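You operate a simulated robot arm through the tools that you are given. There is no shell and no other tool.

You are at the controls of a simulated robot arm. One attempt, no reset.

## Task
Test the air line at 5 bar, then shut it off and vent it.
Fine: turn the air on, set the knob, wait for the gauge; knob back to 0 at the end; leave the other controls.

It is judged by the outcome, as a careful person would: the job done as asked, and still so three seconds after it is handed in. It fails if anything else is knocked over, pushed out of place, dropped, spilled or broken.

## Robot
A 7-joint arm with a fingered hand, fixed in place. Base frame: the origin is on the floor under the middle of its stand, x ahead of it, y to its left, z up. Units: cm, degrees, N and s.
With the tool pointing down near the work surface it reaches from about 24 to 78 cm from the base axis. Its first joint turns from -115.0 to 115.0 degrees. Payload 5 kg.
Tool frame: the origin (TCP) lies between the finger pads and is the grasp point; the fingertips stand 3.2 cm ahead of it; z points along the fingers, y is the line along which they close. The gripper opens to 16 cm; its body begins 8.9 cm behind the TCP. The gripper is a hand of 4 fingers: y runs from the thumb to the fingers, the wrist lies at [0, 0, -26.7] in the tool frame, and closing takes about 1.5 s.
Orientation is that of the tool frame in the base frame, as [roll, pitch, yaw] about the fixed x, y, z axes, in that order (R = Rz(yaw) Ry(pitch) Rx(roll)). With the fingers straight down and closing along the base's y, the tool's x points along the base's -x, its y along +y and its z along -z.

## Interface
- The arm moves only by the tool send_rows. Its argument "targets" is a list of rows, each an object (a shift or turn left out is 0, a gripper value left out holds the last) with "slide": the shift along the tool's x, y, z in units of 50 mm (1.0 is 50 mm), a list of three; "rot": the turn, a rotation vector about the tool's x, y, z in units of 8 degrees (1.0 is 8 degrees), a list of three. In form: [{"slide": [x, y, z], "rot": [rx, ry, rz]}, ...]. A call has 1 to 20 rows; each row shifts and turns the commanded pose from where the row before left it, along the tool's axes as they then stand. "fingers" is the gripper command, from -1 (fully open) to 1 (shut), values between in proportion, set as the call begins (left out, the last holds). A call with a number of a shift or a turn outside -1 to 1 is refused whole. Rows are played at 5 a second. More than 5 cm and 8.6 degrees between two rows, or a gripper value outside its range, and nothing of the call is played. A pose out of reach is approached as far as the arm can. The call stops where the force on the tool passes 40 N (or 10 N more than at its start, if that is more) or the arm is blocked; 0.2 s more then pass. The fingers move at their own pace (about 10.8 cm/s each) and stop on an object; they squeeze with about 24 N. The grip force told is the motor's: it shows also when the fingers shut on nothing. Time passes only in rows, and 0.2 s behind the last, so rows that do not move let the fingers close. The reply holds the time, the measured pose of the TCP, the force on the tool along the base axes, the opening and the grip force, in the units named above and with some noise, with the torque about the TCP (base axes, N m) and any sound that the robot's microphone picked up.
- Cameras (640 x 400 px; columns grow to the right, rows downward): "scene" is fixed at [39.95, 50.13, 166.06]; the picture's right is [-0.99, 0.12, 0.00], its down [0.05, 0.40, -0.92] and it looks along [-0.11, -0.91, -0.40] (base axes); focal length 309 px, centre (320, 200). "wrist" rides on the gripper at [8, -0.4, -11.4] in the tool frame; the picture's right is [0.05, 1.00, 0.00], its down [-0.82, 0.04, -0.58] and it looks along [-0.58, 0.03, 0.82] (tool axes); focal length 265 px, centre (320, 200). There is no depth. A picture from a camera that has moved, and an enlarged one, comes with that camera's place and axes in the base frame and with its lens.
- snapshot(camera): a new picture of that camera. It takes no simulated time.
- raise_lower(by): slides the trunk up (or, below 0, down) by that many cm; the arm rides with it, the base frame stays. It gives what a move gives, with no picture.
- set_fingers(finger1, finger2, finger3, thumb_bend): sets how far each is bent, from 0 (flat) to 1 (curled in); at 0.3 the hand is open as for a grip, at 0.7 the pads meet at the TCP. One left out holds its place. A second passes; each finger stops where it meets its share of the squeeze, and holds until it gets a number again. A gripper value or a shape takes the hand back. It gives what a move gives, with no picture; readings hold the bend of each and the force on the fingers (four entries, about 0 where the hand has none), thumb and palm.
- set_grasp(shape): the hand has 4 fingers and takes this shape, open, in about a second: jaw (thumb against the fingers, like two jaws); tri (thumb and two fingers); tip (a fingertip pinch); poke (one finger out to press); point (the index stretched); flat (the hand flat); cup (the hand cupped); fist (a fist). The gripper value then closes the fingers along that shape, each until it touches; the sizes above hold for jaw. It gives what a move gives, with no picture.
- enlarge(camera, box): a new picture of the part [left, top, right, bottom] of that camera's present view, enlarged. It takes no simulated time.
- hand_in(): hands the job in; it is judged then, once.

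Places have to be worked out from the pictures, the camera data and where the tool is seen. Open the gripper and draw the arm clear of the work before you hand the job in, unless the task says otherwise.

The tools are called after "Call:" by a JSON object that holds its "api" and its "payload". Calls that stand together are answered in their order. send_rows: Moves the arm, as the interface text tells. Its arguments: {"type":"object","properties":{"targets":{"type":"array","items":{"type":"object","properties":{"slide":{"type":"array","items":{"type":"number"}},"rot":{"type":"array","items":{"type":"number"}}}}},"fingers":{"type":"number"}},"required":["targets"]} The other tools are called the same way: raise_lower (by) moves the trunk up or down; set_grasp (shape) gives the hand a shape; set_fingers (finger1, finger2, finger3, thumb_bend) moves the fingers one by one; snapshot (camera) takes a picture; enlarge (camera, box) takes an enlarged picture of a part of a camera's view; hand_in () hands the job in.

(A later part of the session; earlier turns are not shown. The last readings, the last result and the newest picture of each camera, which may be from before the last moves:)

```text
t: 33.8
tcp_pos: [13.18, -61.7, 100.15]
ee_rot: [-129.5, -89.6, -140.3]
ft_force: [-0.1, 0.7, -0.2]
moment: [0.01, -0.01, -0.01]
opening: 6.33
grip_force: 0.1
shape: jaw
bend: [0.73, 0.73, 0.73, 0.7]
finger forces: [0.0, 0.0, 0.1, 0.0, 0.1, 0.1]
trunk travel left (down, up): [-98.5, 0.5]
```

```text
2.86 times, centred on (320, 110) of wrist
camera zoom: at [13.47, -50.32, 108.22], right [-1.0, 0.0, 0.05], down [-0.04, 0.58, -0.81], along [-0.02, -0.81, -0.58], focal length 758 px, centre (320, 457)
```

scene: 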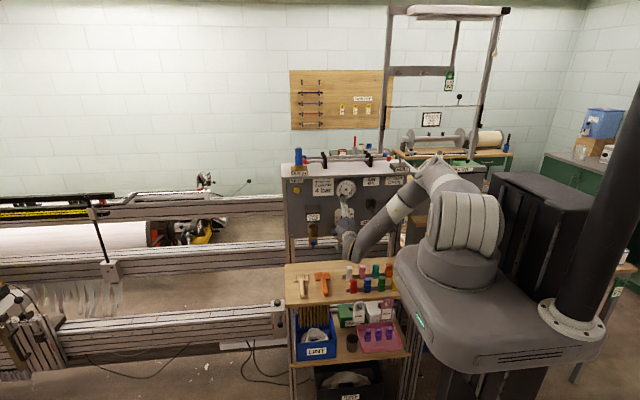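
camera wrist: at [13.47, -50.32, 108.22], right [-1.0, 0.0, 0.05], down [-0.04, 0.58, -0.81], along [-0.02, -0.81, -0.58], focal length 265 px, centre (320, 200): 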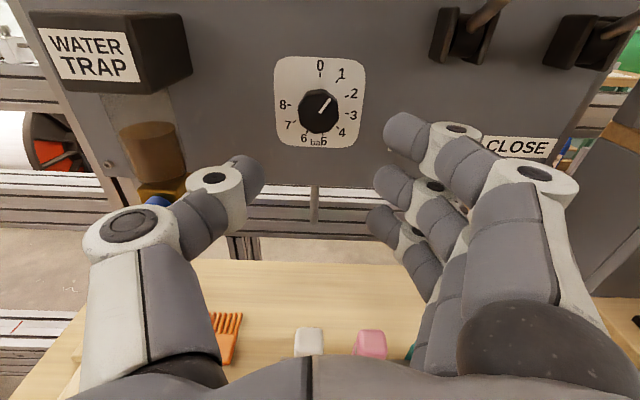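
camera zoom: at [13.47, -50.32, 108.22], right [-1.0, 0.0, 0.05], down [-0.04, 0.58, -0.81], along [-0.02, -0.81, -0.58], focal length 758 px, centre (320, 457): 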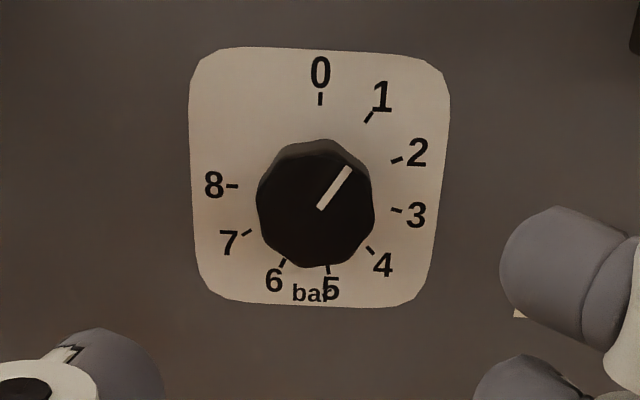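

The knob stands at 1 (scale is 33.75° per bar, 5 lies at about 169°), matching the gauge's 1.0. I roll the hand to about -125° so I have turning room in the + direction, centre it on the knob, and advance partway.

Call:
{"api": "send_rows", "payload": {"targets": [{"slide": [0.04, -0.024, 0], "rot": [0, 0, -0.9]}, {"rot": [0, 0, -0.9]}, {"rot": [0, 0, -0.9]}, {"rot": [0, 0, -0.9]}, {"rot": [0, 0, -0.9]}, {"slide": [0, 0, 0]}]}}

Call:
{"api": "send_rows", "payload": {"targets": [{"slide": [0, 0, 0.35]}, {"slide": [0, 0, 0.35]}, {"slide": [0, 0, 0.35]}, {"slide": [0, 0, 0.35]}, {"slide": [0, 0, 0.35]}, {"slide": [0, 0, 0]}]}}

Call:
{"api": "snapshot", "payload": {"camera": "wrist"}}

Call:
{"api": "enlarge", "payload": {"camera": "scene", "box": [280, 150, 440, 250]}}

```text
t: 35.2
tcp_pos: [13.35, -61.76, 100.44]
ee_rot: [90.5, -54.2, -0.1]
ft_force: [0.1, -0.7, 0.2]
moment: [-0.04, 0.02, -0.04]
opening: 6.34
grip_force: 0.1
shape: jaw
bend: [0.73, 0.73, 0.73, 0.7]
finger forces: [0.0, 0.1, 0.0, 0.0, 0.1, 0.1]
trunk travel left (down, up): [-98.5, 0.5]
```

```text
t: 36.6
tcp_pos: [13.45, -70.39, 100.51]
ee_rot: [90.4, -54.3, -0.1]
ft_force: [-0.2, 0.0, -0.2]
moment: [0.01, -0.01, -0.01]
opening: 6.36
grip_force: 0.1
shape: jaw
bend: [0.73, 0.73, 0.73, 0.7]
finger forces: [0.0, 0.0, 0.1, 0.0, 0.0, 0.1]
trunk travel left (down, up): [-98.5, 0.5]
```

```text
taken
camera wrist: at [18.31, -58.95, 106.71], right [-0.78, -0.01, 0.62], down [-0.51, 0.58, -0.64], along [-0.36, -0.82, -0.45], focal length 265 px, centre (320, 200)
```

wrist: 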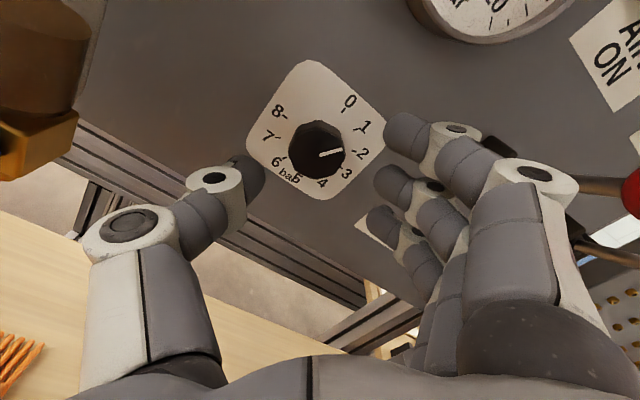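

```text
4.00 times, centred on (360, 200) of scene
camera zoom: at [39.95, 50.13, 166.06], right [-0.99, 0.12, 0.0], down [0.05, 0.4, -0.92], along [-0.11, -0.91, -0.4], focal length 1235 px, centre (160, 200)
```

zoom: 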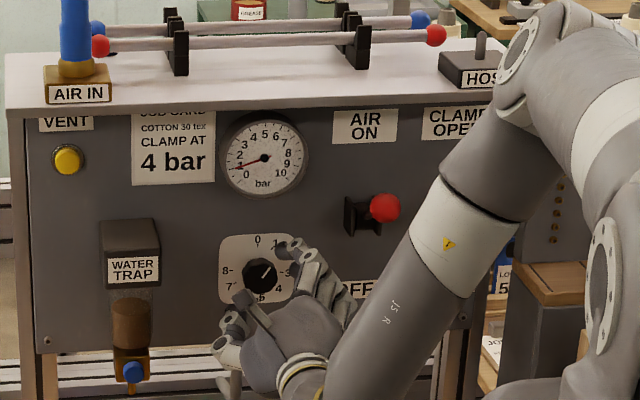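

The knob is nearly centred between thumb and fingers. I advance the remaining 4.2 cm in small steps with a slight centring shift.

Call:
{"api": "send_rows", "payload": {"targets": [{"slide": [0.03, -0.02, 0.21]}, {"slide": [0, 0, 0.21]}, {"slide": [0, 0, 0.21]}, {"slide": [0, 0, 0.2]}, {"slide": [0, 0, 0]}]}}

Call:
{"api": "snapshot", "payload": {"camera": "wrist"}}

```text
t: 37.8
tcp_pos: [13.67, -74.71, 100.4]
ee_rot: [90.4, -54.3, -0.1]
ft_force: [-0.6, 1.2, 0.9]
moment: [-0.01, 0.01, 0.01]
opening: 6.35
grip_force: 0.1
shape: jaw
bend: [0.73, 0.73, 0.73, 0.7]
finger forces: [0.0, 0.0, 0.0, 0.0, 0.0, 0.0]
trunk travel left (down, up): [-98.5, 0.5]
```

```text
taken
camera wrist: at [18.48, -63.12, 106.73], right [-0.78, -0.01, 0.62], down [-0.51, 0.58, -0.63], along [-0.36, -0.82, -0.45], focal length 265 px, centre (320, 200)
```

wrist: 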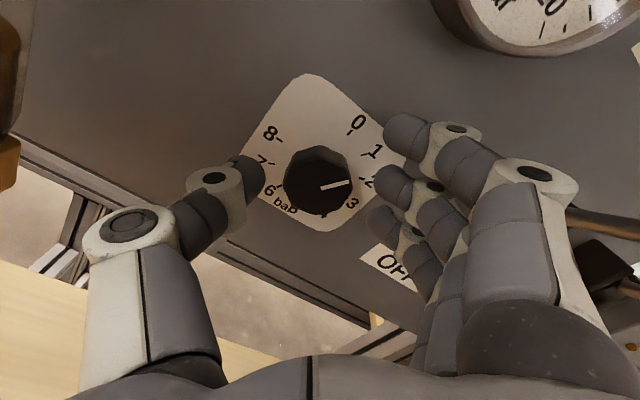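

Centred. I close the hand on the knob.

Call:
{"api": "send_rows", "payload": {"targets": [{"slide": [0, 0, 0]}, {"slide": [0, 0, 0]}, {"slide": [0, 0, 0]}, {"slide": [0, 0, 0]}, {"slide": [0, 0, 0]}, {"slide": [0, 0, 0]}], "fingers": 1.0}}

Call:
{"api": "snapshot", "payload": {"camera": "wrist"}}

```text
t: 39.2
tcp_pos: [13.77, -74.58, 100.39]
ee_rot: [90.5, -54.3, -0.1]
ft_force: [2.2, -2.3, -2.5]
moment: [0.01, -0.06, -0.02]
opening: 1.99
grip_force: 23.8
shape: jaw
bend: [0.68, 0.73, 0.7, 0.7]
finger forces: [0.0, 8.4, 7.4, 0.0, 21.6, 0.0]
trunk travel left (down, up): [-98.5, 0.5]
```

```text
taken
camera wrist: at [18.56, -63.14, 106.69], right [-0.78, -0.01, 0.62], down [-0.51, 0.58, -0.63], along [-0.36, -0.82, -0.46], focal length 265 px, centre (320, 200)
```

wrist: 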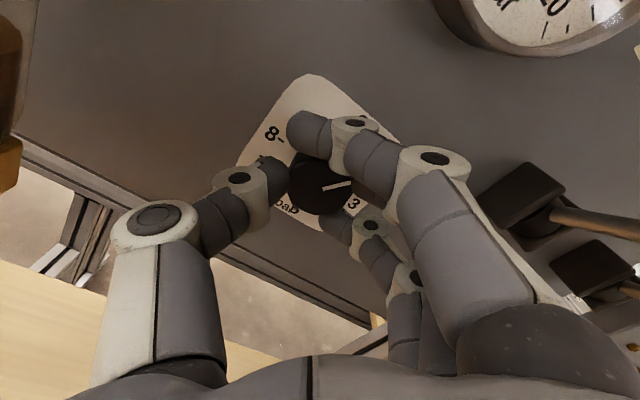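

Firm grip with light reaction. I turn +48° (clockwise) first and check that the knob follows.

Call:
{"api": "send_rows", "payload": {"targets": [{"rot": [0, 0, 1]}, {"rot": [0, 0, 1]}, {"rot": [0, 0, 1]}, {"rot": [0, 0, 1]}, {"rot": [0, 0, 1]}, {"rot": [0, 0, 1]}, {"slide": [0, 0, 0]}]}}

Call:
{"api": "snapshot", "payload": {"camera": "wrist"}}

Call:
{"api": "enlarge", "payload": {"camera": "scene", "box": [325, 170, 365, 230]}}

```text
t: 40.8
tcp_pos: [13.5, -74.62, 100.41]
ee_rot: [-91.2, -77.5, -178.7]
ft_force: [-3.8, -0.6, 0.3]
moment: [0.08, 0.02, -0.16]
opening: 1.92
grip_force: 24.3
shape: jaw
bend: [0.68, 0.73, 0.69, 0.7]
finger forces: [0.0, 11.1, 9.6, 0.0, 19.8, 0.0]
trunk travel left (down, up): [-98.5, 0.5]
```

```text
taken
camera wrist: at [12.01, -63.18, 108.4], right [-0.99, 0.0, -0.16], down [0.13, 0.58, -0.8], along [0.1, -0.81, -0.57], focal length 265 px, centre (320, 200)
```

wrist: 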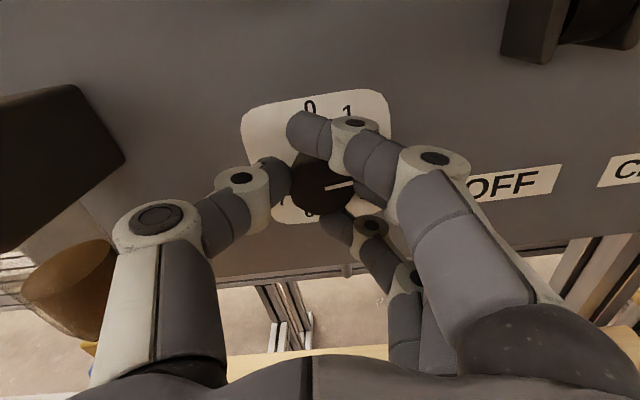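

```text
6.67 times, centred on (345, 200) of scene
camera zoom: at [39.95, 50.13, 166.06], right [-0.99, 0.12, 0.0], down [0.05, 0.4, -0.92], along [-0.11, -0.91, -0.4], focal length 2058 px, centre (153, 200)
```

zoom: 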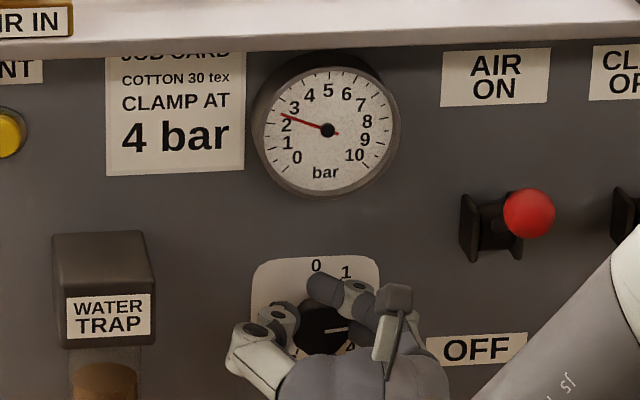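

The knob follows the hand and the gauge tracks to about 2.4 bar. I turn another +48°.

Call:
{"api": "send_rows", "payload": {"targets": [{"rot": [0, 0, 1]}, {"rot": [0, 0, 1]}, {"rot": [0, 0, 1]}, {"rot": [0, 0, 1]}, {"rot": [0, 0, 1]}, {"rot": [0, 0, 1]}, {"slide": [0, 0, 0]}]}}

Call:
{"api": "snapshot", "payload": {"camera": "wrist"}}

Call:
{"api": "enlarge", "payload": {"camera": "scene", "box": [325, 170, 365, 230]}}

```text
t: 42.4
tcp_pos: [13.3, -74.63, 100.58]
ee_rot: [-90.4, -29.5, -179.7]
ft_force: [-16.7, -1.1, 2.1]
moment: [0.16, 0.07, -0.43]
opening: 1.81
grip_force: 24.3
shape: jaw
bend: [0.68, 0.72, 0.7, 0.7]
finger forces: [0.1, 15.0, 8.8, 0.0, 18.2, 0.1]
trunk travel left (down, up): [-98.5, 0.5]
```

```text
taken
camera wrist: at [6.44, -63.2, 104.83], right [-0.54, 0.0, -0.84], down [0.69, 0.58, -0.44], along [0.49, -0.81, -0.31], focal length 265 px, centre (320, 200)
```

wrist: 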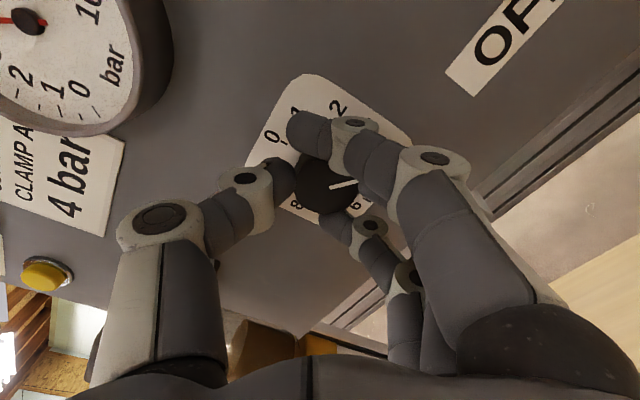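

```text
6.67 times, centred on (345, 200) of scene
camera zoom: at [39.95, 50.13, 166.06], right [-0.99, 0.12, 0.0], down [0.05, 0.4, -0.92], along [-0.11, -0.91, -0.4], focal length 2058 px, centre (153, 200)
```

zoom: 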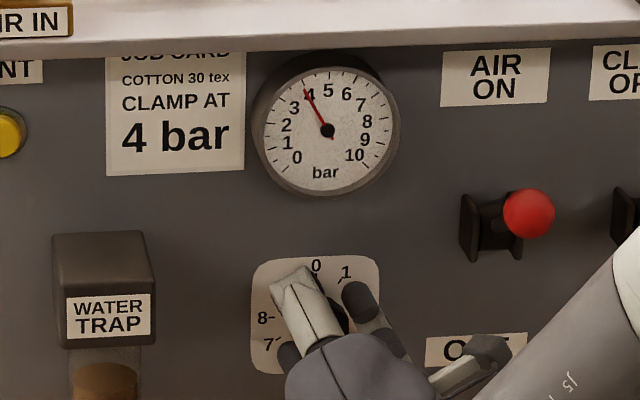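

Gauge is near 3.9 bar. I release the knob, back off 3.5 cm and roll back for a second grip.

Call:
{"api": "send_rows", "payload": {"targets": [{"slide": [0, 0, 0]}, {"slide": [0, 0, 0]}, {"slide": [0, 0, 0]}, {"slide": [0, 0, 0]}], "fingers": 0.15}}

Call:
{"api": "send_rows", "payload": {"targets": [{"slide": [0, 0, -0.2]}, {"slide": [0, 0, -0.25]}, {"slide": [0, 0, -0.25]}, {"rot": [0, 0, -1]}, {"rot": [0, 0, -1]}, {"rot": [0, 0, -1]}, {"rot": [0, 0, -1]}, {"rot": [0, 0, -1]}, {"rot": [0, 0, -1]}, {"rot": [0, 0, -1]}, {"rot": [0, 0, -1]}, {"slide": [0, 0, 0]}]}}

Call:
{"api": "snapshot", "payload": {"camera": "wrist"}}

Call:
{"api": "enlarge", "payload": {"camera": "scene", "box": [325, 170, 365, 230]}}

```text
t: 43.4
tcp_pos: [13.58, -74.55, 100.49]
ee_rot: [-90.3, -29.7, -179.5]
ft_force: [-1.2, 1.2, -0.7]
moment: [-0.01, -0.01, 0.02]
opening: 6.72
grip_force: 0.1
shape: jaw
bend: [0.73, 0.73, 0.73, 0.7]
finger forces: [0.1, 0.0, 0.0, 0.0, 0.0, 0.0]
trunk travel left (down, up): [-98.5, 0.5]
```

```text
t: 46.0
tcp_pos: [13.49, -71.15, 100.5]
ee_rot: [93.7, -86.2, -3.5]
ft_force: [0.2, 0.4, 0.3]
moment: [0.01, -0.05, 0.03]
opening: 6.73
grip_force: 0.1
shape: jaw
bend: [0.73, 0.73, 0.73, 0.7]
finger forces: [0.0, 0.0, 0.0, 0.0, 0.0, 0.0]
trunk travel left (down, up): [-98.5, 0.5]
```

```text
taken
camera wrist: at [14.34, -59.67, 108.46], right [-0.99, 0.0, 0.12], down [-0.1, 0.58, -0.81], along [-0.06, -0.81, -0.58], focal length 265 px, centre (320, 200)
```

wrist: 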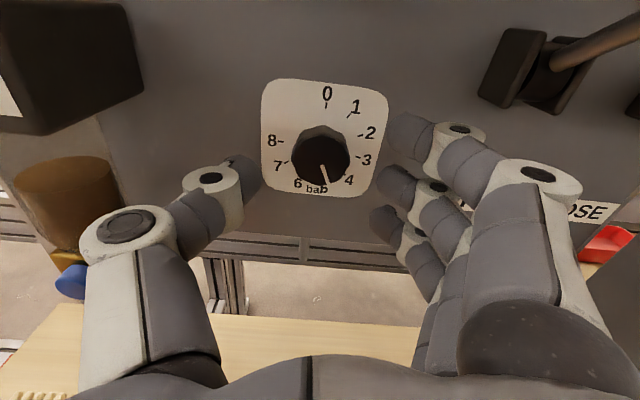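

```text
6.67 times, centred on (345, 200) of scene
camera zoom: at [39.95, 50.13, 166.06], right [-0.99, 0.12, 0.0], down [0.05, 0.4, -0.92], along [-0.11, -0.91, -0.4], focal length 2058 px, centre (153, 200)
```

zoom: 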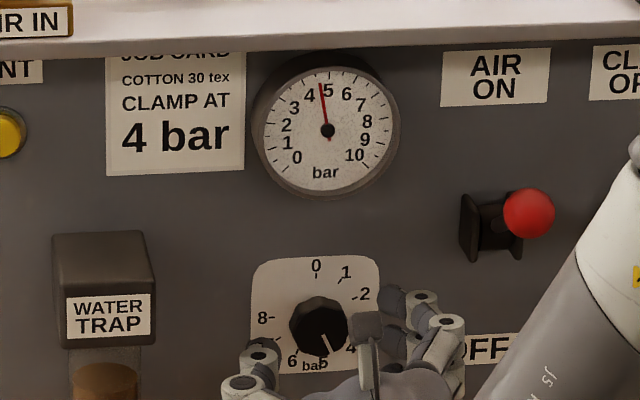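

The knob now points close to 5 and the gauge reads about 4.7. I zoom in on both before any fine adjustment.

Call:
{"api": "send_rows", "payload": {"targets": [{"slide": [0, 0, 0]}, {"slide": [0, 0, 0]}, {"slide": [0, 0, 0]}, {"slide": [0, 0, 0]}, {"slide": [0, 0, 0]}]}}

Call:
{"api": "enlarge", "payload": {"camera": "wrist", "box": [250, 70, 400, 200]}}

Call:
{"api": "enlarge", "payload": {"camera": "scene", "box": [332, 175, 358, 200]}}

Call:
{"api": "enlarge", "payload": {"camera": "scene", "box": [325, 205, 365, 230]}}

```text
t: 47.2
tcp_pos: [13.61, -71.06, 100.43]
ee_rot: [94.0, -86.3, -3.8]
ft_force: [-0.3, -0.4, -0.4]
moment: [0.02, -0.01, 0.03]
opening: 6.75
grip_force: 0.1
shape: jaw
bend: [0.73, 0.73, 0.73, 0.7]
finger forces: [0.0, 0.1, 0.0, 0.0, 0.1, 0.0]
trunk travel left (down, up): [-98.5, 0.5]
```

```text
3.08 times, centred on (325, 135) of wrist
camera zoom: at [14.34, -59.66, 108.45], right [-0.99, 0.0, 0.12], down [-0.1, 0.58, -0.81], along [-0.06, -0.81, -0.58], focal length 817 px, centre (305, 400)
```

zoom: 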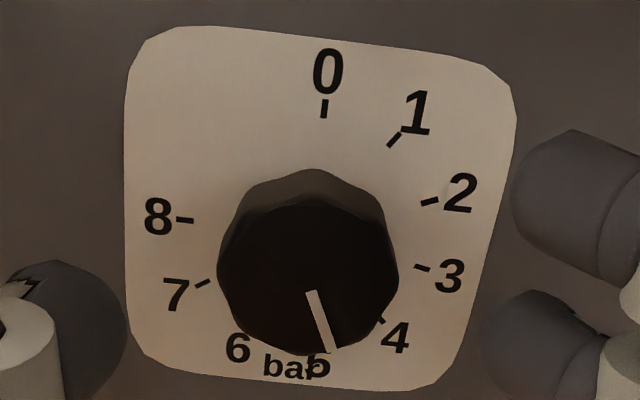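

```text
16.00 times, centred on (345, 188) of scene
camera zoom: at [39.95, 50.13, 166.06], right [-0.99, 0.12, 0.0], down [0.05, 0.4, -0.92], along [-0.11, -0.91, -0.4], focal length 4940 px, centre (-80, 400)
```

zoom: 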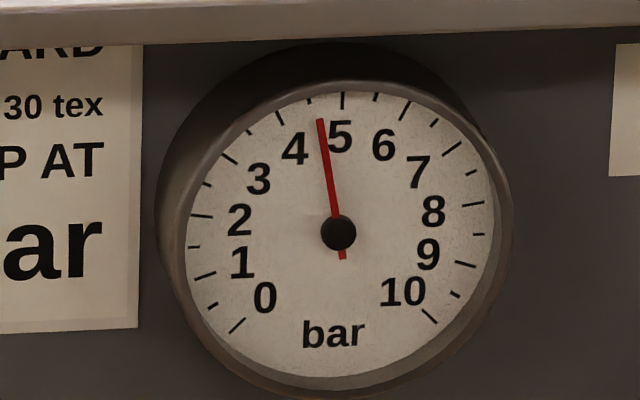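

```text
16.00 times, centred on (345, 218) of scene
camera zoom: at [39.95, 50.13, 166.06], right [-0.99, 0.12, 0.0], down [0.05, 0.4, -0.92], along [-0.11, -0.91, -0.4], focal length 4940 px, centre (-80, -80)
```

zoom: 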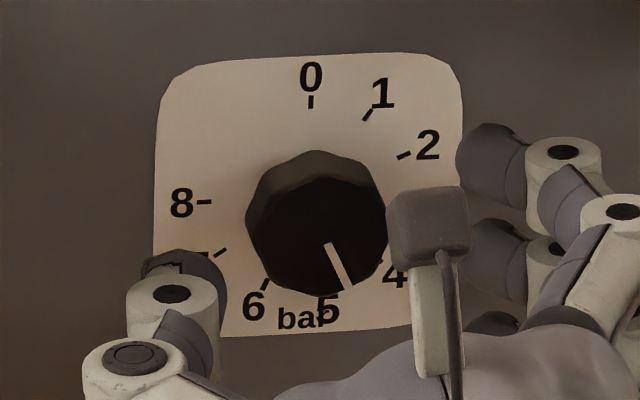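

Gauge 4.6 steady, knob about 4.6: the release shifted it somewhat because I was gripping about 0.3 cm off-centre. I recentre (0.25 cm lower), advance and re-grip for a fine adjustment of about +13°.

Call:
{"api": "send_rows", "payload": {"targets": [{"slide": [-0.05, 0.02, 0.2]}, {"slide": [0, 0, 0.25]}, {"slide": [0, 0, 0.25]}, {"slide": [0, 0, 0]}]}}

Call:
{"api": "snapshot", "payload": {"camera": "wrist"}}

```text
t: 48.2
tcp_pos: [13.48, -74.63, 100.29]
ee_rot: [94.1, -86.4, -3.8]
ft_force: [-0.3, -0.3, 0.0]
moment: [-0.02, 0.03, 0.02]
opening: 6.73
grip_force: 0.0
shape: jaw
bend: [0.73, 0.73, 0.73, 0.7]
finger forces: [0.0, 0.0, 0.1, 0.0, 0.1, 0.1]
trunk travel left (down, up): [-98.5, 0.5]
```

```text
taken
camera wrist: at [14.26, -63.22, 108.23], right [-0.99, -0.01, 0.12], down [-0.1, 0.58, -0.81], along [-0.06, -0.81, -0.58], focal length 265 px, centre (320, 200)
```

wrist: 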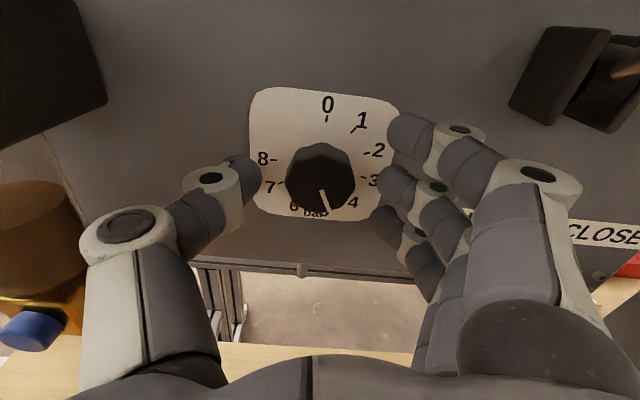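

Centred well. I close on the knob again and check pointer and gauge.

Call:
{"api": "send_rows", "payload": {"targets": [{"slide": [0, 0, 0]}, {"slide": [0, 0, 0]}, {"slide": [0, 0, 0]}, {"slide": [0, 0, 0]}, {"slide": [0, 0, 0]}, {"slide": [0, 0, 0]}], "fingers": 1.0}}

Call:
{"api": "snapshot", "payload": {"camera": "wrist"}}

Call:
{"api": "enlarge", "payload": {"camera": "scene", "box": [332, 175, 358, 200]}}

Call:
{"api": "enlarge", "payload": {"camera": "scene", "box": [325, 205, 365, 230]}}

```text
t: 49.6
tcp_pos: [13.74, -74.65, 100.14]
ee_rot: [94.3, -86.3, -3.8]
ft_force: [8.0, -2.6, -2.0]
moment: [-0.01, -0.01, 0.02]
opening: 1.74
grip_force: 24.3
shape: jaw
bend: [0.68, 0.73, 0.69, 0.7]
finger forces: [0.1, 9.4, 5.6, 0.0, 22.1, 0.0]
trunk travel left (down, up): [-98.5, 0.5]
```

```text
taken
camera wrist: at [14.4, -63.24, 108.2], right [-0.99, -0.01, 0.12], down [-0.1, 0.58, -0.81], along [-0.06, -0.81, -0.58], focal length 265 px, centre (320, 200)
```

wrist: 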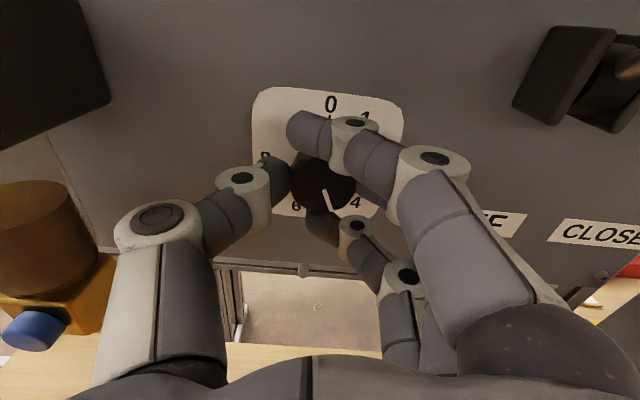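

```text
16.00 times, centred on (345, 188) of scene
camera zoom: at [39.95, 50.13, 166.06], right [-0.99, 0.12, 0.0], down [0.05, 0.4, -0.92], along [-0.11, -0.91, -0.4], focal length 4940 px, centre (-80, 400)
```

zoom: 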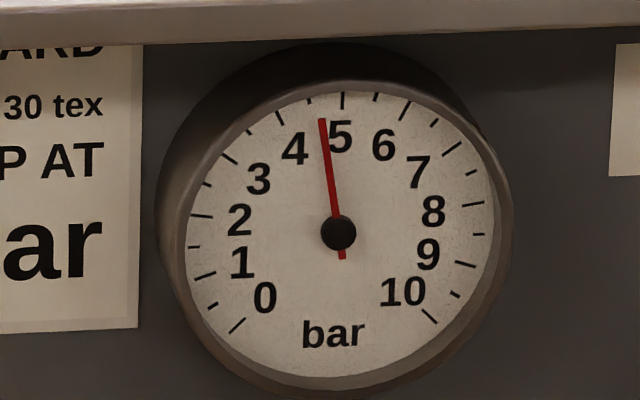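

```text
16.00 times, centred on (345, 218) of scene
camera zoom: at [39.95, 50.13, 166.06], right [-0.99, 0.12, 0.0], down [0.05, 0.4, -0.92], along [-0.11, -0.91, -0.4], focal length 4940 px, centre (-80, -80)
```

zoom: 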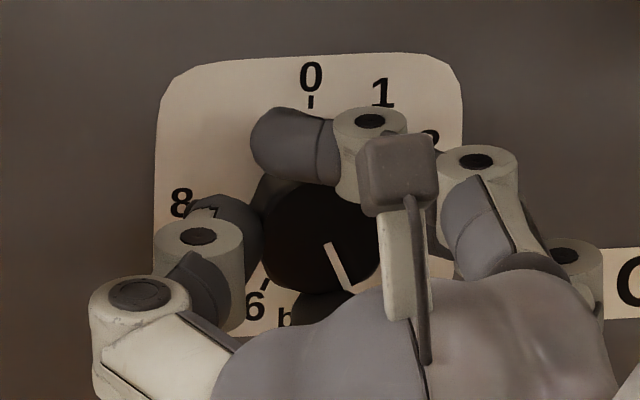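

Gripping left the setting at about 4.63. I turn +11° and wait for the gauge to settle while still holding the knob.

Call:
{"api": "send_rows", "payload": {"targets": [{"rot": [0, 0, 0.5]}, {"rot": [0, 0, 0.5]}, {"rot": [0, 0, 0.4]}, {"slide": [0, 0, 0]}, {"slide": [0, 0, 0]}, {"slide": [0, 0, 0]}, {"slide": [0, 0, 0]}, {"slide": [0, 0, 0]}, {"slide": [0, 0, 0]}, {"slide": [0, 0, 0]}, {"slide": [0, 0, 0]}]}}

Call:
{"api": "enlarge", "payload": {"camera": "scene", "box": [332, 175, 358, 200]}}

Call:
{"api": "enlarge", "payload": {"camera": "scene", "box": [325, 205, 365, 230]}}

```text
t: 52.0
tcp_pos: [13.59, -74.6, 100.21]
ee_rot: [-91.9, -82.5, -177.8]
ft_force: [9.7, -3.8, 2.1]
moment: [-0.04, -0.03, 0.11]
opening: 1.73
grip_force: 24.1
shape: jaw
bend: [0.68, 0.73, 0.69, 0.7]
finger forces: [0.1, 9.2, 5.0, 0.0, 23.0, 0.1]
trunk travel left (down, up): [-98.5, 0.5]
```

```text
16.00 times, centred on (345, 188) of scene
camera zoom: at [39.95, 50.13, 166.06], right [-0.99, 0.12, 0.0], down [0.05, 0.4, -0.92], along [-0.11, -0.91, -0.4], focal length 4940 px, centre (-80, 400)
```

zoom: 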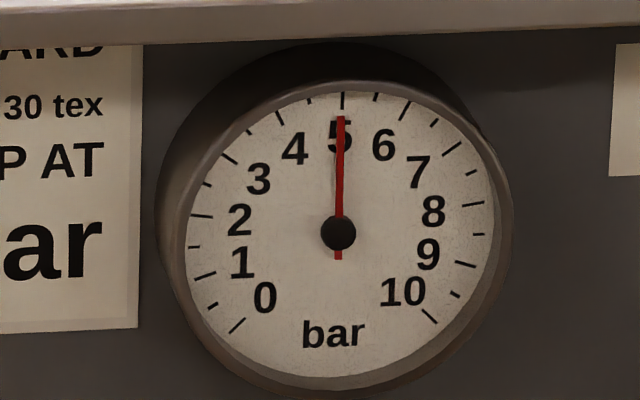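

```text
16.00 times, centred on (345, 218) of scene
camera zoom: at [39.95, 50.13, 166.06], right [-0.99, 0.12, 0.0], down [0.05, 0.4, -0.92], along [-0.11, -0.91, -0.4], focal length 4940 px, centre (-80, -80)
```

zoom: 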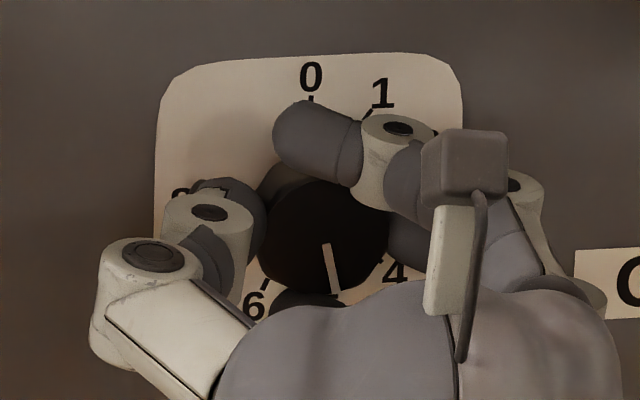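

The gauge reads exactly 5.0 bar. I hold it there for a few seconds as the test and confirm it is steady.

Call:
{"api": "send_rows", "payload": {"targets": [{"slide": [0, 0, 0]}, {"slide": [0, 0, 0]}, {"slide": [0, 0, 0]}, {"slide": [0, 0, 0]}, {"slide": [0, 0, 0]}, {"slide": [0, 0, 0]}, {"slide": [0, 0, 0]}, {"slide": [0, 0, 0]}, {"slide": [0, 0, 0]}, {"slide": [0, 0, 0]}, {"slide": [0, 0, 0]}, {"slide": [0, 0, 0]}, {"slide": [0, 0, 0]}, {"slide": [0, 0, 0]}, {"slide": [0, 0, 0]}, {"slide": [0, 0, 0]}, {"slide": [0, 0, 0]}, {"slide": [0, 0, 0]}, {"slide": [0, 0, 0]}, {"slide": [0, 0, 0]}]}}

Call:
{"api": "enlarge", "payload": {"camera": "scene", "box": [332, 175, 358, 200]}}

```text
t: 56.2
tcp_pos: [13.61, -74.7, 100.18]
ee_rot: [-91.8, -82.5, -177.8]
ft_force: [9.7, -6.0, 5.1]
moment: [-0.14, -0.04, 0.14]
opening: 1.74
grip_force: 23.6
shape: jaw
bend: [0.68, 0.73, 0.69, 0.7]
finger forces: [0.0, 9.2, 4.7, 0.0, 23.2, 0.1]
trunk travel left (down, up): [-98.5, 0.5]
```

```text
16.00 times, centred on (345, 188) of scene
camera zoom: at [39.95, 50.13, 166.06], right [-0.99, 0.12, 0.0], down [0.05, 0.4, -0.92], along [-0.11, -0.91, -0.4], focal length 4940 px, centre (-80, 400)
```

zoom: 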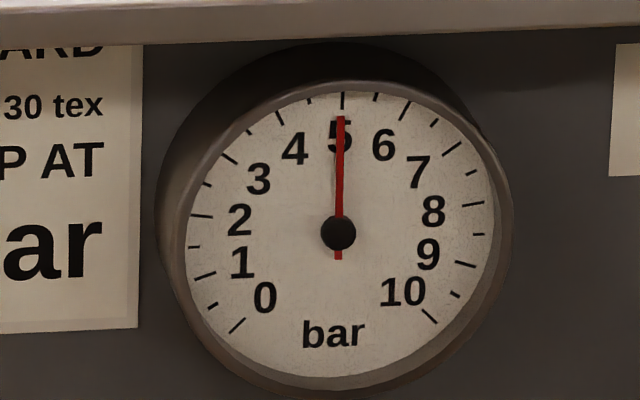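

Rock steady at 5 bar for over four seconds. I now release gently in stages so the knob doesn't get dragged.

Call:
{"api": "send_rows", "payload": {"targets": [{"slide": [0, 0, 0]}, {"slide": [0, 0, 0]}], "fingers": 0.7}}

Call:
{"api": "send_rows", "payload": {"targets": [{"slide": [0, 0, 0]}, {"slide": [0, 0, 0]}], "fingers": 0.55}}

Call:
{"api": "enlarge", "payload": {"camera": "scene", "box": [325, 170, 365, 230]}}

```text
t: 56.8
tcp_pos: [13.27, -74.6, 100.11]
ee_rot: [-92.7, -82.5, -177.3]
ft_force: [0.8, -0.6, 2.1]
moment: [-0.07, 0.01, -0.05]
opening: 2.07
grip_force: 5.0
shape: jaw
bend: [0.66, 0.72, 0.66, 0.7]
finger forces: [0.0, 3.1, 0.0, 0.0, 3.9, 0.0]
trunk travel left (down, up): [-98.5, 0.5]
```

```text
t: 57.4
tcp_pos: [13.48, -74.52, 100.06]
ee_rot: [-92.3, -82.4, -177.5]
ft_force: [-0.7, 0.3, -0.4]
moment: [0.02, -0.03, 0.01]
opening: 3.65
grip_force: 0.2
shape: jaw
bend: [0.73, 0.73, 0.73, 0.7]
finger forces: [0.1, 0.7, 0.0, 0.1, 0.9, 0.1]
trunk travel left (down, up): [-98.5, 0.5]
```

```text
6.67 times, centred on (345, 200) of scene
camera zoom: at [39.95, 50.13, 166.06], right [-0.99, 0.12, 0.0], down [0.05, 0.4, -0.92], along [-0.11, -0.91, -0.4], focal length 2058 px, centre (153, 200)
```

zoom: 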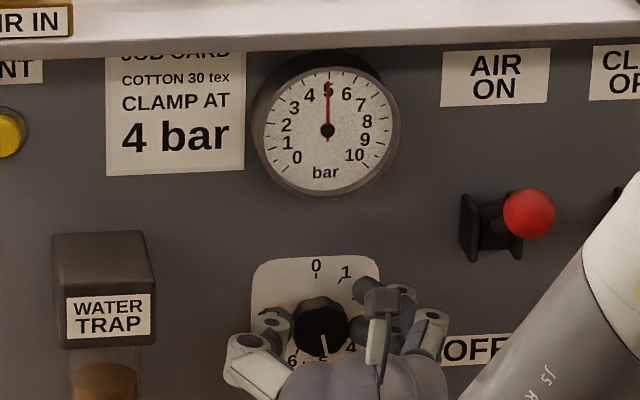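

The gauge stays at 5.0 with the grip loosened. I open further and back straight off the knob, then check again.

Call:
{"api": "send_rows", "payload": {"targets": [{"slide": [0, 0, 0]}, {"slide": [0, 0, 0]}, {"slide": [0, 0, -0.2]}, {"slide": [0, 0, -0.3]}, {"slide": [0, 0, -0.3]}, {"slide": [0, 0, -0.3]}, {"slide": [0, 0, -0.3]}, {"slide": [0, 0, -0.3]}, {"slide": [0, 0, -0.3]}, {"slide": [0, 0, -0.3]}, {"slide": [0, 0, -0.3]}, {"slide": [0, 0, 0]}], "fingers": 0.2}}

Call:
{"api": "enlarge", "payload": {"camera": "scene", "box": [325, 170, 365, 230]}}

Call:
{"api": "snapshot", "payload": {"camera": "wrist"}}

```text
t: 60.0
tcp_pos: [13.29, -61.72, 100.3]
ee_rot: [-92.0, -82.4, -177.7]
ft_force: [0.9, 0.6, -0.3]
moment: [0.0, -0.05, 0.02]
opening: 6.33
grip_force: 0.1
shape: jaw
bend: [0.73, 0.73, 0.73, 0.7]
finger forces: [0.1, 0.1, 0.1, 0.1, 0.0, 0.0]
trunk travel left (down, up): [-98.5, 0.5]
```

```text
6.67 times, centred on (345, 200) of scene
camera zoom: at [39.95, 50.13, 166.06], right [-0.99, 0.12, 0.0], down [0.05, 0.4, -0.92], along [-0.11, -0.91, -0.4], focal length 2058 px, centre (153, 200)
```

zoom: 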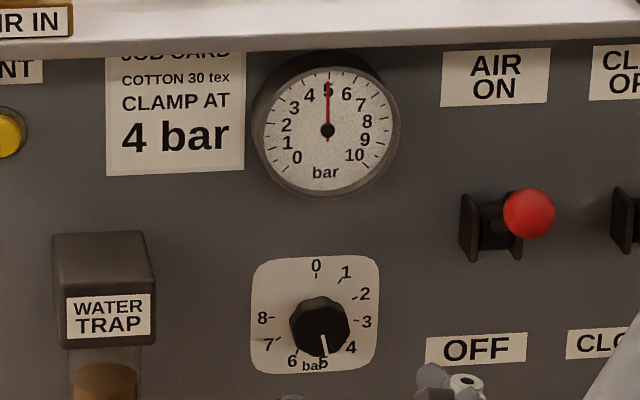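

```text
taken
camera wrist: at [12.56, -50.21, 108.3], right [-1.0, 0.0, -0.08], down [0.06, 0.58, -0.81], along [0.05, -0.81, -0.58], focal length 265 px, centre (320, 200)
```

wrist: 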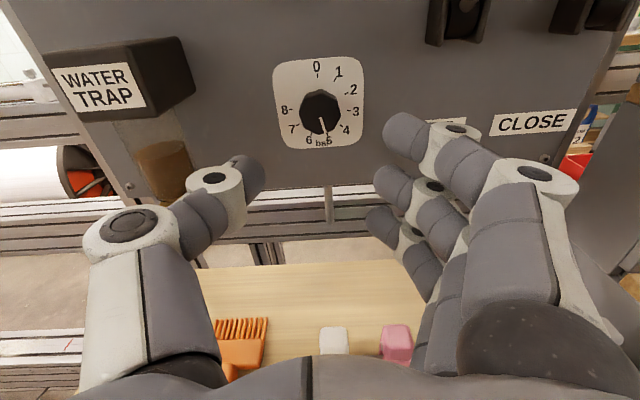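

Air holds at 5.0 bar with the knob at 5. Next I shut the air off: move back to in front of the red ball (x≈1, z≈111.8).

Call:
{"api": "send_rows", "payload": {"targets": [{"rot": [0, 0, -0.9]}, {"slide": [0.383, 0.41, 0]}, {"slide": [0.383, 0.41, 0]}, {"slide": [0.383, 0.41, 0]}, {"slide": [0.383, 0.41, 0]}, {"slide": [0.383, 0.41, 0]}, {"slide": [0.383, 0.41, 0]}, {"slide": [0, 0, 0]}, {"slide": [0, 0, 0]}]}}

Call:
{"api": "snapshot", "payload": {"camera": "wrist"}}

```text
t: 62.0
tcp_pos: [1.07, -61.69, 111.73]
ee_rot: [-128.2, -89.6, -141.7]
ft_force: [-1.3, -0.5, 0.2]
moment: [-0.03, 0.01, -0.03]
opening: 6.33
grip_force: 0.1
shape: jaw
bend: [0.73, 0.73, 0.73, 0.7]
finger forces: [0.0, 0.1, 0.0, 0.0, 0.0, 0.1]
trunk travel left (down, up): [-98.5, 0.5]
```

```text
taken
camera wrist: at [1.2, -50.28, 119.76], right [-1.0, 0.0, 0.05], down [-0.04, 0.58, -0.81], along [-0.02, -0.81, -0.58], focal length 265 px, centre (320, 200)
```

wrist: 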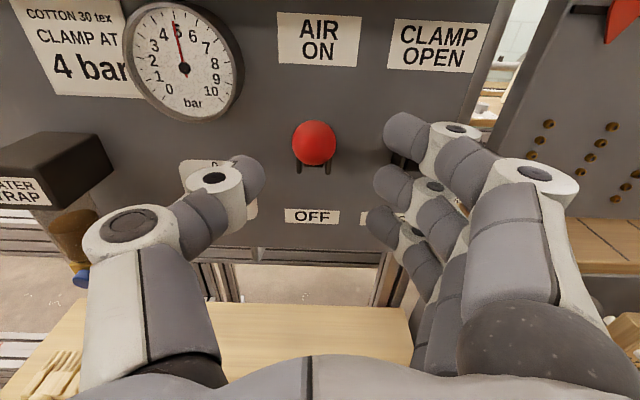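

The ball is slightly up and to the +x side; I correct by a few millimetres, advance 6.6 cm and grip it.

Call:
{"api": "send_rows", "payload": {"targets": [{"slide": [0.09, -0.04, 0.25]}, {"slide": [0, 0, 0.27]}, {"slide": [0, 0, 0.27]}, {"slide": [0, 0, 0.27]}, {"slide": [0, 0, 0.27]}, {"slide": [0, 0, 0]}]}}

Call:
{"api": "snapshot", "payload": {"camera": "wrist"}}

```text
t: 63.4
tcp_pos: [1.18, -68.32, 112.11]
ee_rot: [-127.6, -89.7, -142.2]
ft_force: [-0.3, 0.1, -0.6]
moment: [0.0, -0.01, 0.0]
opening: 6.33
grip_force: 0.1
shape: jaw
bend: [0.73, 0.73, 0.73, 0.7]
finger forces: [0.0, 0.1, 0.1, 0.0, 0.0, 0.1]
trunk travel left (down, up): [-98.5, 0.5]
```

```text
taken
camera wrist: at [1.45, -56.89, 120.17], right [-1.0, 0.0, 0.05], down [-0.04, 0.58, -0.81], along [-0.02, -0.81, -0.58], focal length 265 px, centre (320, 200)
```

wrist: 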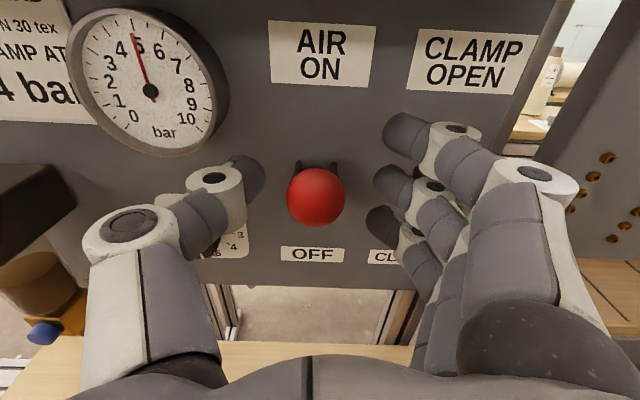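

Ball is within the jaw. I close on it.

Call:
{"api": "send_rows", "payload": {"targets": [{"slide": [0, 0, 0]}, {"slide": [0, 0, 0]}, {"slide": [0, 0, 0]}, {"slide": [0, 0, 0]}, {"slide": [0, 0, 0]}, {"slide": [0, 0, 0]}], "fingers": 1.0}}

Call:
{"api": "send_rows", "payload": {"targets": [{"slide": [-0.166, 0, -0.076]}, {"slide": [-0.17, 0, -0.058]}, {"slide": [-0.176, 0, -0.042]}, {"slide": [-0.18, 0, -0.026]}, {"slide": [-0.18, 0, -0.008]}]}}

Call:
{"api": "snapshot", "payload": {"camera": "wrist"}}

```text
t: 64.8
tcp_pos: [1.46, -68.37, 112.18]
ee_rot: [-133.8, -89.5, -135.7]
ft_force: [10.5, -3.4, -2.0]
moment: [0.02, 0.03, 0.09]
opening: 0.96
grip_force: 23.7
shape: jaw
bend: [0.68, 0.71, 0.67, 0.7]
finger forces: [0.0, 8.1, 3.3, 0.1, 21.5, 0.0]
trunk travel left (down, up): [-98.5, 0.5]
```

```text
t: 66.0
tcp_pos: [1.36, -67.49, 107.66]
ee_rot: [-133.1, -89.7, -136.8]
ft_force: [13.8, -14.6, 5.1]
moment: [-0.49, -0.16, 0.22]
opening: 0.98
grip_force: 24.1
shape: jaw
bend: [0.68, 0.72, 0.64, 0.72]
finger forces: [0.1, 7.7, 13.7, 0.1, 19.7, 0.0]
trunk travel left (down, up): [-98.5, 0.5]
```

```text
taken
camera wrist: at [1.7, -56.05, 115.73], right [-1.0, -0.01, 0.05], down [-0.04, 0.58, -0.81], along [-0.02, -0.81, -0.58], focal length 265 px, centre (320, 200)
```

wrist: 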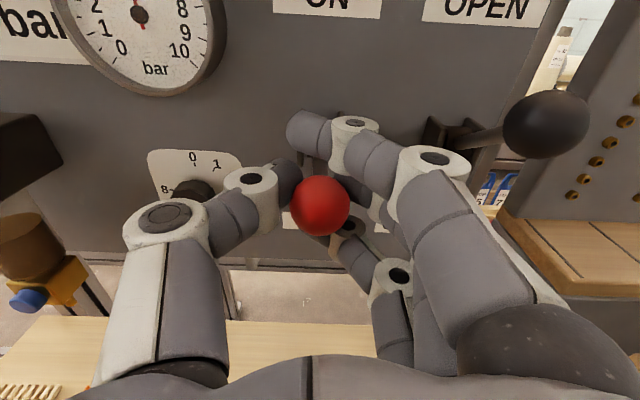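

The lever is moving down smoothly. I continue the lower half of the arc, with slightly less outward bulge.

Call:
{"api": "send_rows", "payload": {"targets": [{"slide": [-0.18, 0, 0.03]}, {"slide": [-0.18, 0, 0.04]}, {"slide": [-0.176, 0, 0.045]}, {"slide": [-0.17, 0, 0.058]}, {"slide": [-0.166, 0, 0.07]}]}}

Call:
{"api": "snapshot", "payload": {"camera": "wrist"}}

Call:
{"api": "enlarge", "payload": {"camera": "scene", "box": [280, 150, 440, 250]}}

```text
t: 67.2
tcp_pos: [1.44, -68.73, 103.54]
ee_rot: [-115.6, -89.7, -154.0]
ft_force: [11.9, -24.3, 15.9]
moment: [-0.73, -0.18, 0.18]
opening: 0.87
grip_force: 24.6
shape: jaw
bend: [0.68, 0.72, 0.62, 0.72]
finger forces: [0.0, 9.7, 15.1, 0.0, 22.5, 0.1]
trunk travel left (down, up): [-98.5, 0.5]
```

```text
taken
camera wrist: at [1.68, -57.28, 111.46], right [-1.0, -0.01, 0.05], down [-0.04, 0.58, -0.81], along [-0.02, -0.82, -0.58], focal length 265 px, centre (320, 200)
```

wrist: 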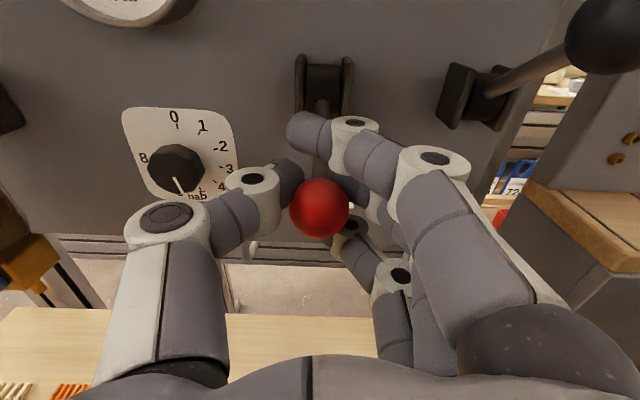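

```text
4.00 times, centred on (360, 200) of scene
camera zoom: at [39.95, 50.13, 166.06], right [-0.99, 0.12, 0.0], down [0.05, 0.4, -0.92], along [-0.11, -0.91, -0.4], focal length 1235 px, centre (160, 200)
```

zoom: 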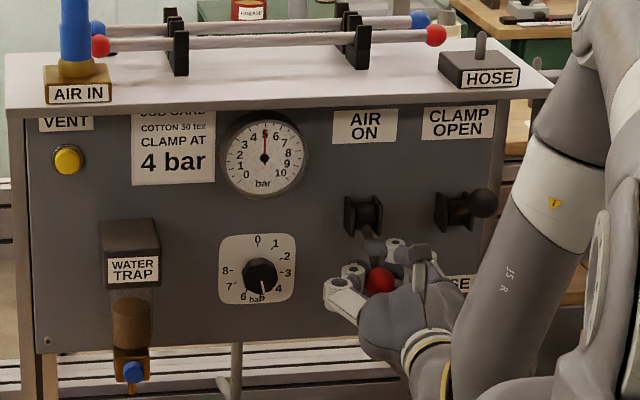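

The ball is nearly at the OFF end (about z 103). I relieve the outward pull and push down a last few millimetres to reach the stop.

Call:
{"api": "send_rows", "payload": {"targets": [{"slide": [0, 0, 0.08]}, {"slide": [-0.06, 0, 0.06]}, {"slide": [-0.06, 0, 0.04]}, {"slide": [0, 0, 0]}]}}

Call:
{"api": "snapshot", "payload": {"camera": "wrist"}}

Call:
{"api": "enlarge", "payload": {"camera": "scene", "box": [332, 175, 358, 200]}}

```text
t: 68.2
tcp_pos: [1.59, -69.29, 102.66]
ee_rot: [-136.4, -89.6, -133.4]
ft_force: [11.7, -3.6, 15.0]
moment: [-0.15, -0.12, 0.07]
opening: 0.79
grip_force: 23.6
shape: jaw
bend: [0.68, 0.72, 0.68, 0.72]
finger forces: [0.0, 4.8, 0.0, 0.0, 17.5, 0.0]
trunk travel left (down, up): [-98.5, 0.5]
```

```text
taken
camera wrist: at [1.71, -57.92, 110.81], right [-1.0, -0.01, 0.05], down [-0.04, 0.58, -0.81], along [-0.02, -0.81, -0.58], focal length 265 px, centre (320, 200)
```

wrist: 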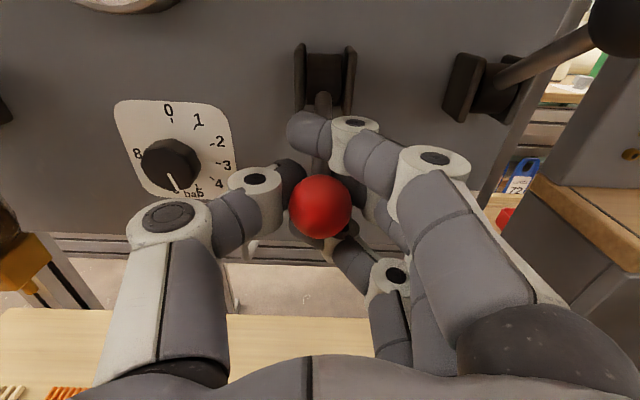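

```text
16.00 times, centred on (345, 188) of scene
camera zoom: at [39.95, 50.13, 166.06], right [-0.99, 0.12, 0.0], down [0.05, 0.4, -0.92], along [-0.11, -0.91, -0.4], focal length 4940 px, centre (-80, 400)
```

zoom: 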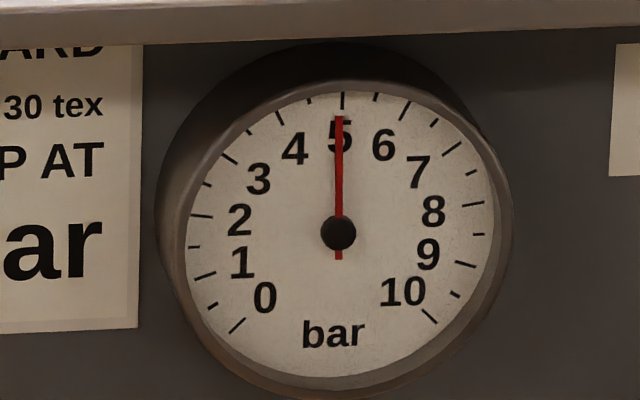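

The lever is at its lower stop and the gauge still holds about 5 (trapped pressure). I open the hand and check the lever stays at OFF.

Call:
{"api": "send_rows", "payload": {"targets": [{"slide": [0.03, 0, 0]}, {"slide": [0, 0, 0]}, {"slide": [0, 0, 0]}, {"slide": [0, 0, 0]}, {"slide": [0, 0, 0]}], "fingers": 0.15}}

Call:
{"api": "snapshot", "payload": {"camera": "wrist"}}

```text
t: 69.4
tcp_pos: [1.2, -69.44, 102.85]
ee_rot: [-131.6, -89.6, -138.1]
ft_force: [0.3, -0.1, -0.1]
moment: [0.03, 0.0, 0.01]
opening: 6.73
grip_force: 0.1
shape: jaw
bend: [0.73, 0.73, 0.73, 0.7]
finger forces: [0.1, 0.0, 0.1, 0.0, 0.0, 0.0]
trunk travel left (down, up): [-98.5, 0.5]
```

```text
taken
camera wrist: at [1.48, -58.0, 110.94], right [-1.0, 0.0, 0.05], down [-0.04, 0.58, -0.81], along [-0.02, -0.81, -0.58], focal length 265 px, centre (320, 200)
```

wrist: 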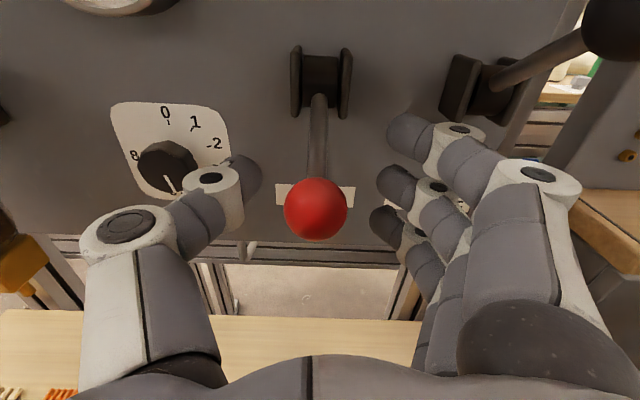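

The lever stays down at OFF. I retreat from it, then try the "tip" shape closed as a narrow poking tool for the VENT button.

Call:
{"api": "send_rows", "payload": {"targets": [{"slide": [0, 0, -0.25]}, {"slide": [0, 0, -0.3]}, {"slide": [0, 0, -0.3]}, {"slide": [0, 0, -0.3]}, {"slide": [0, 0, -0.4]}, {"slide": [0, 0, 0]}]}}

Call:
{"api": "set_grasp", "payload": {"shape": "tip"}}

Call:
{"api": "snapshot", "payload": {"camera": "wrist"}}

Call:
{"api": "enlarge", "payload": {"camera": "scene", "box": [280, 150, 440, 250]}}

```text
t: 70.8
tcp_pos: [1.3, -61.67, 102.93]
ee_rot: [-128.4, -89.5, -141.3]
ft_force: [-0.5, -0.2, 0.4]
moment: [-0.02, -0.02, 0.0]
opening: 6.74
grip_force: 0.0
shape: jaw
bend: [0.73, 0.73, 0.73, 0.7]
finger forces: [0.0, 0.0, 0.0, 0.0, 0.0, 0.1]
trunk travel left (down, up): [-98.5, 0.5]
```

```text
t: 71.7
tcp_pos: [1.38, -61.64, 102.98]
ee_rot: [-129.0, -89.6, -140.7]
ft_force: [-0.1, 0.0, 0.1]
moment: [-0.01, 0.01, -0.01]
opening: 16.01
grip_force: 0.0
shape: tip
bend: [0.01, 0.3, 0.01, 0.3]
finger forces: [0.1, 0.0, 0.0, 0.0, 0.1, 0.0]
trunk travel left (down, up): [-98.5, 0.5]
```

```text
taken
camera wrist: at [1.55, -50.26, 110.99], right [-1.0, 0.0, 0.05], down [-0.04, 0.58, -0.81], along [-0.02, -0.81, -0.58], focal length 265 px, centre (320, 200)
```

wrist: 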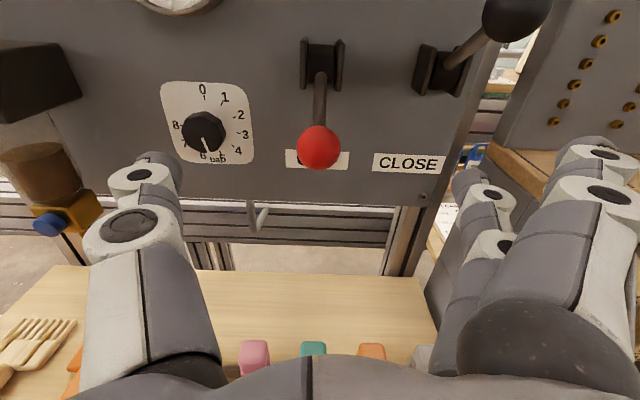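

```text
4.00 times, centred on (360, 200) of scene
camera zoom: at [39.95, 50.13, 166.06], right [-0.99, 0.12, 0.0], down [0.05, 0.4, -0.92], along [-0.11, -0.91, -0.4], focal length 1235 px, centre (160, 200)
```

zoom: 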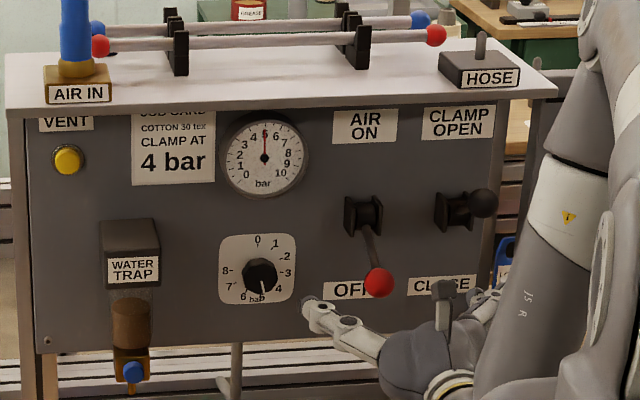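

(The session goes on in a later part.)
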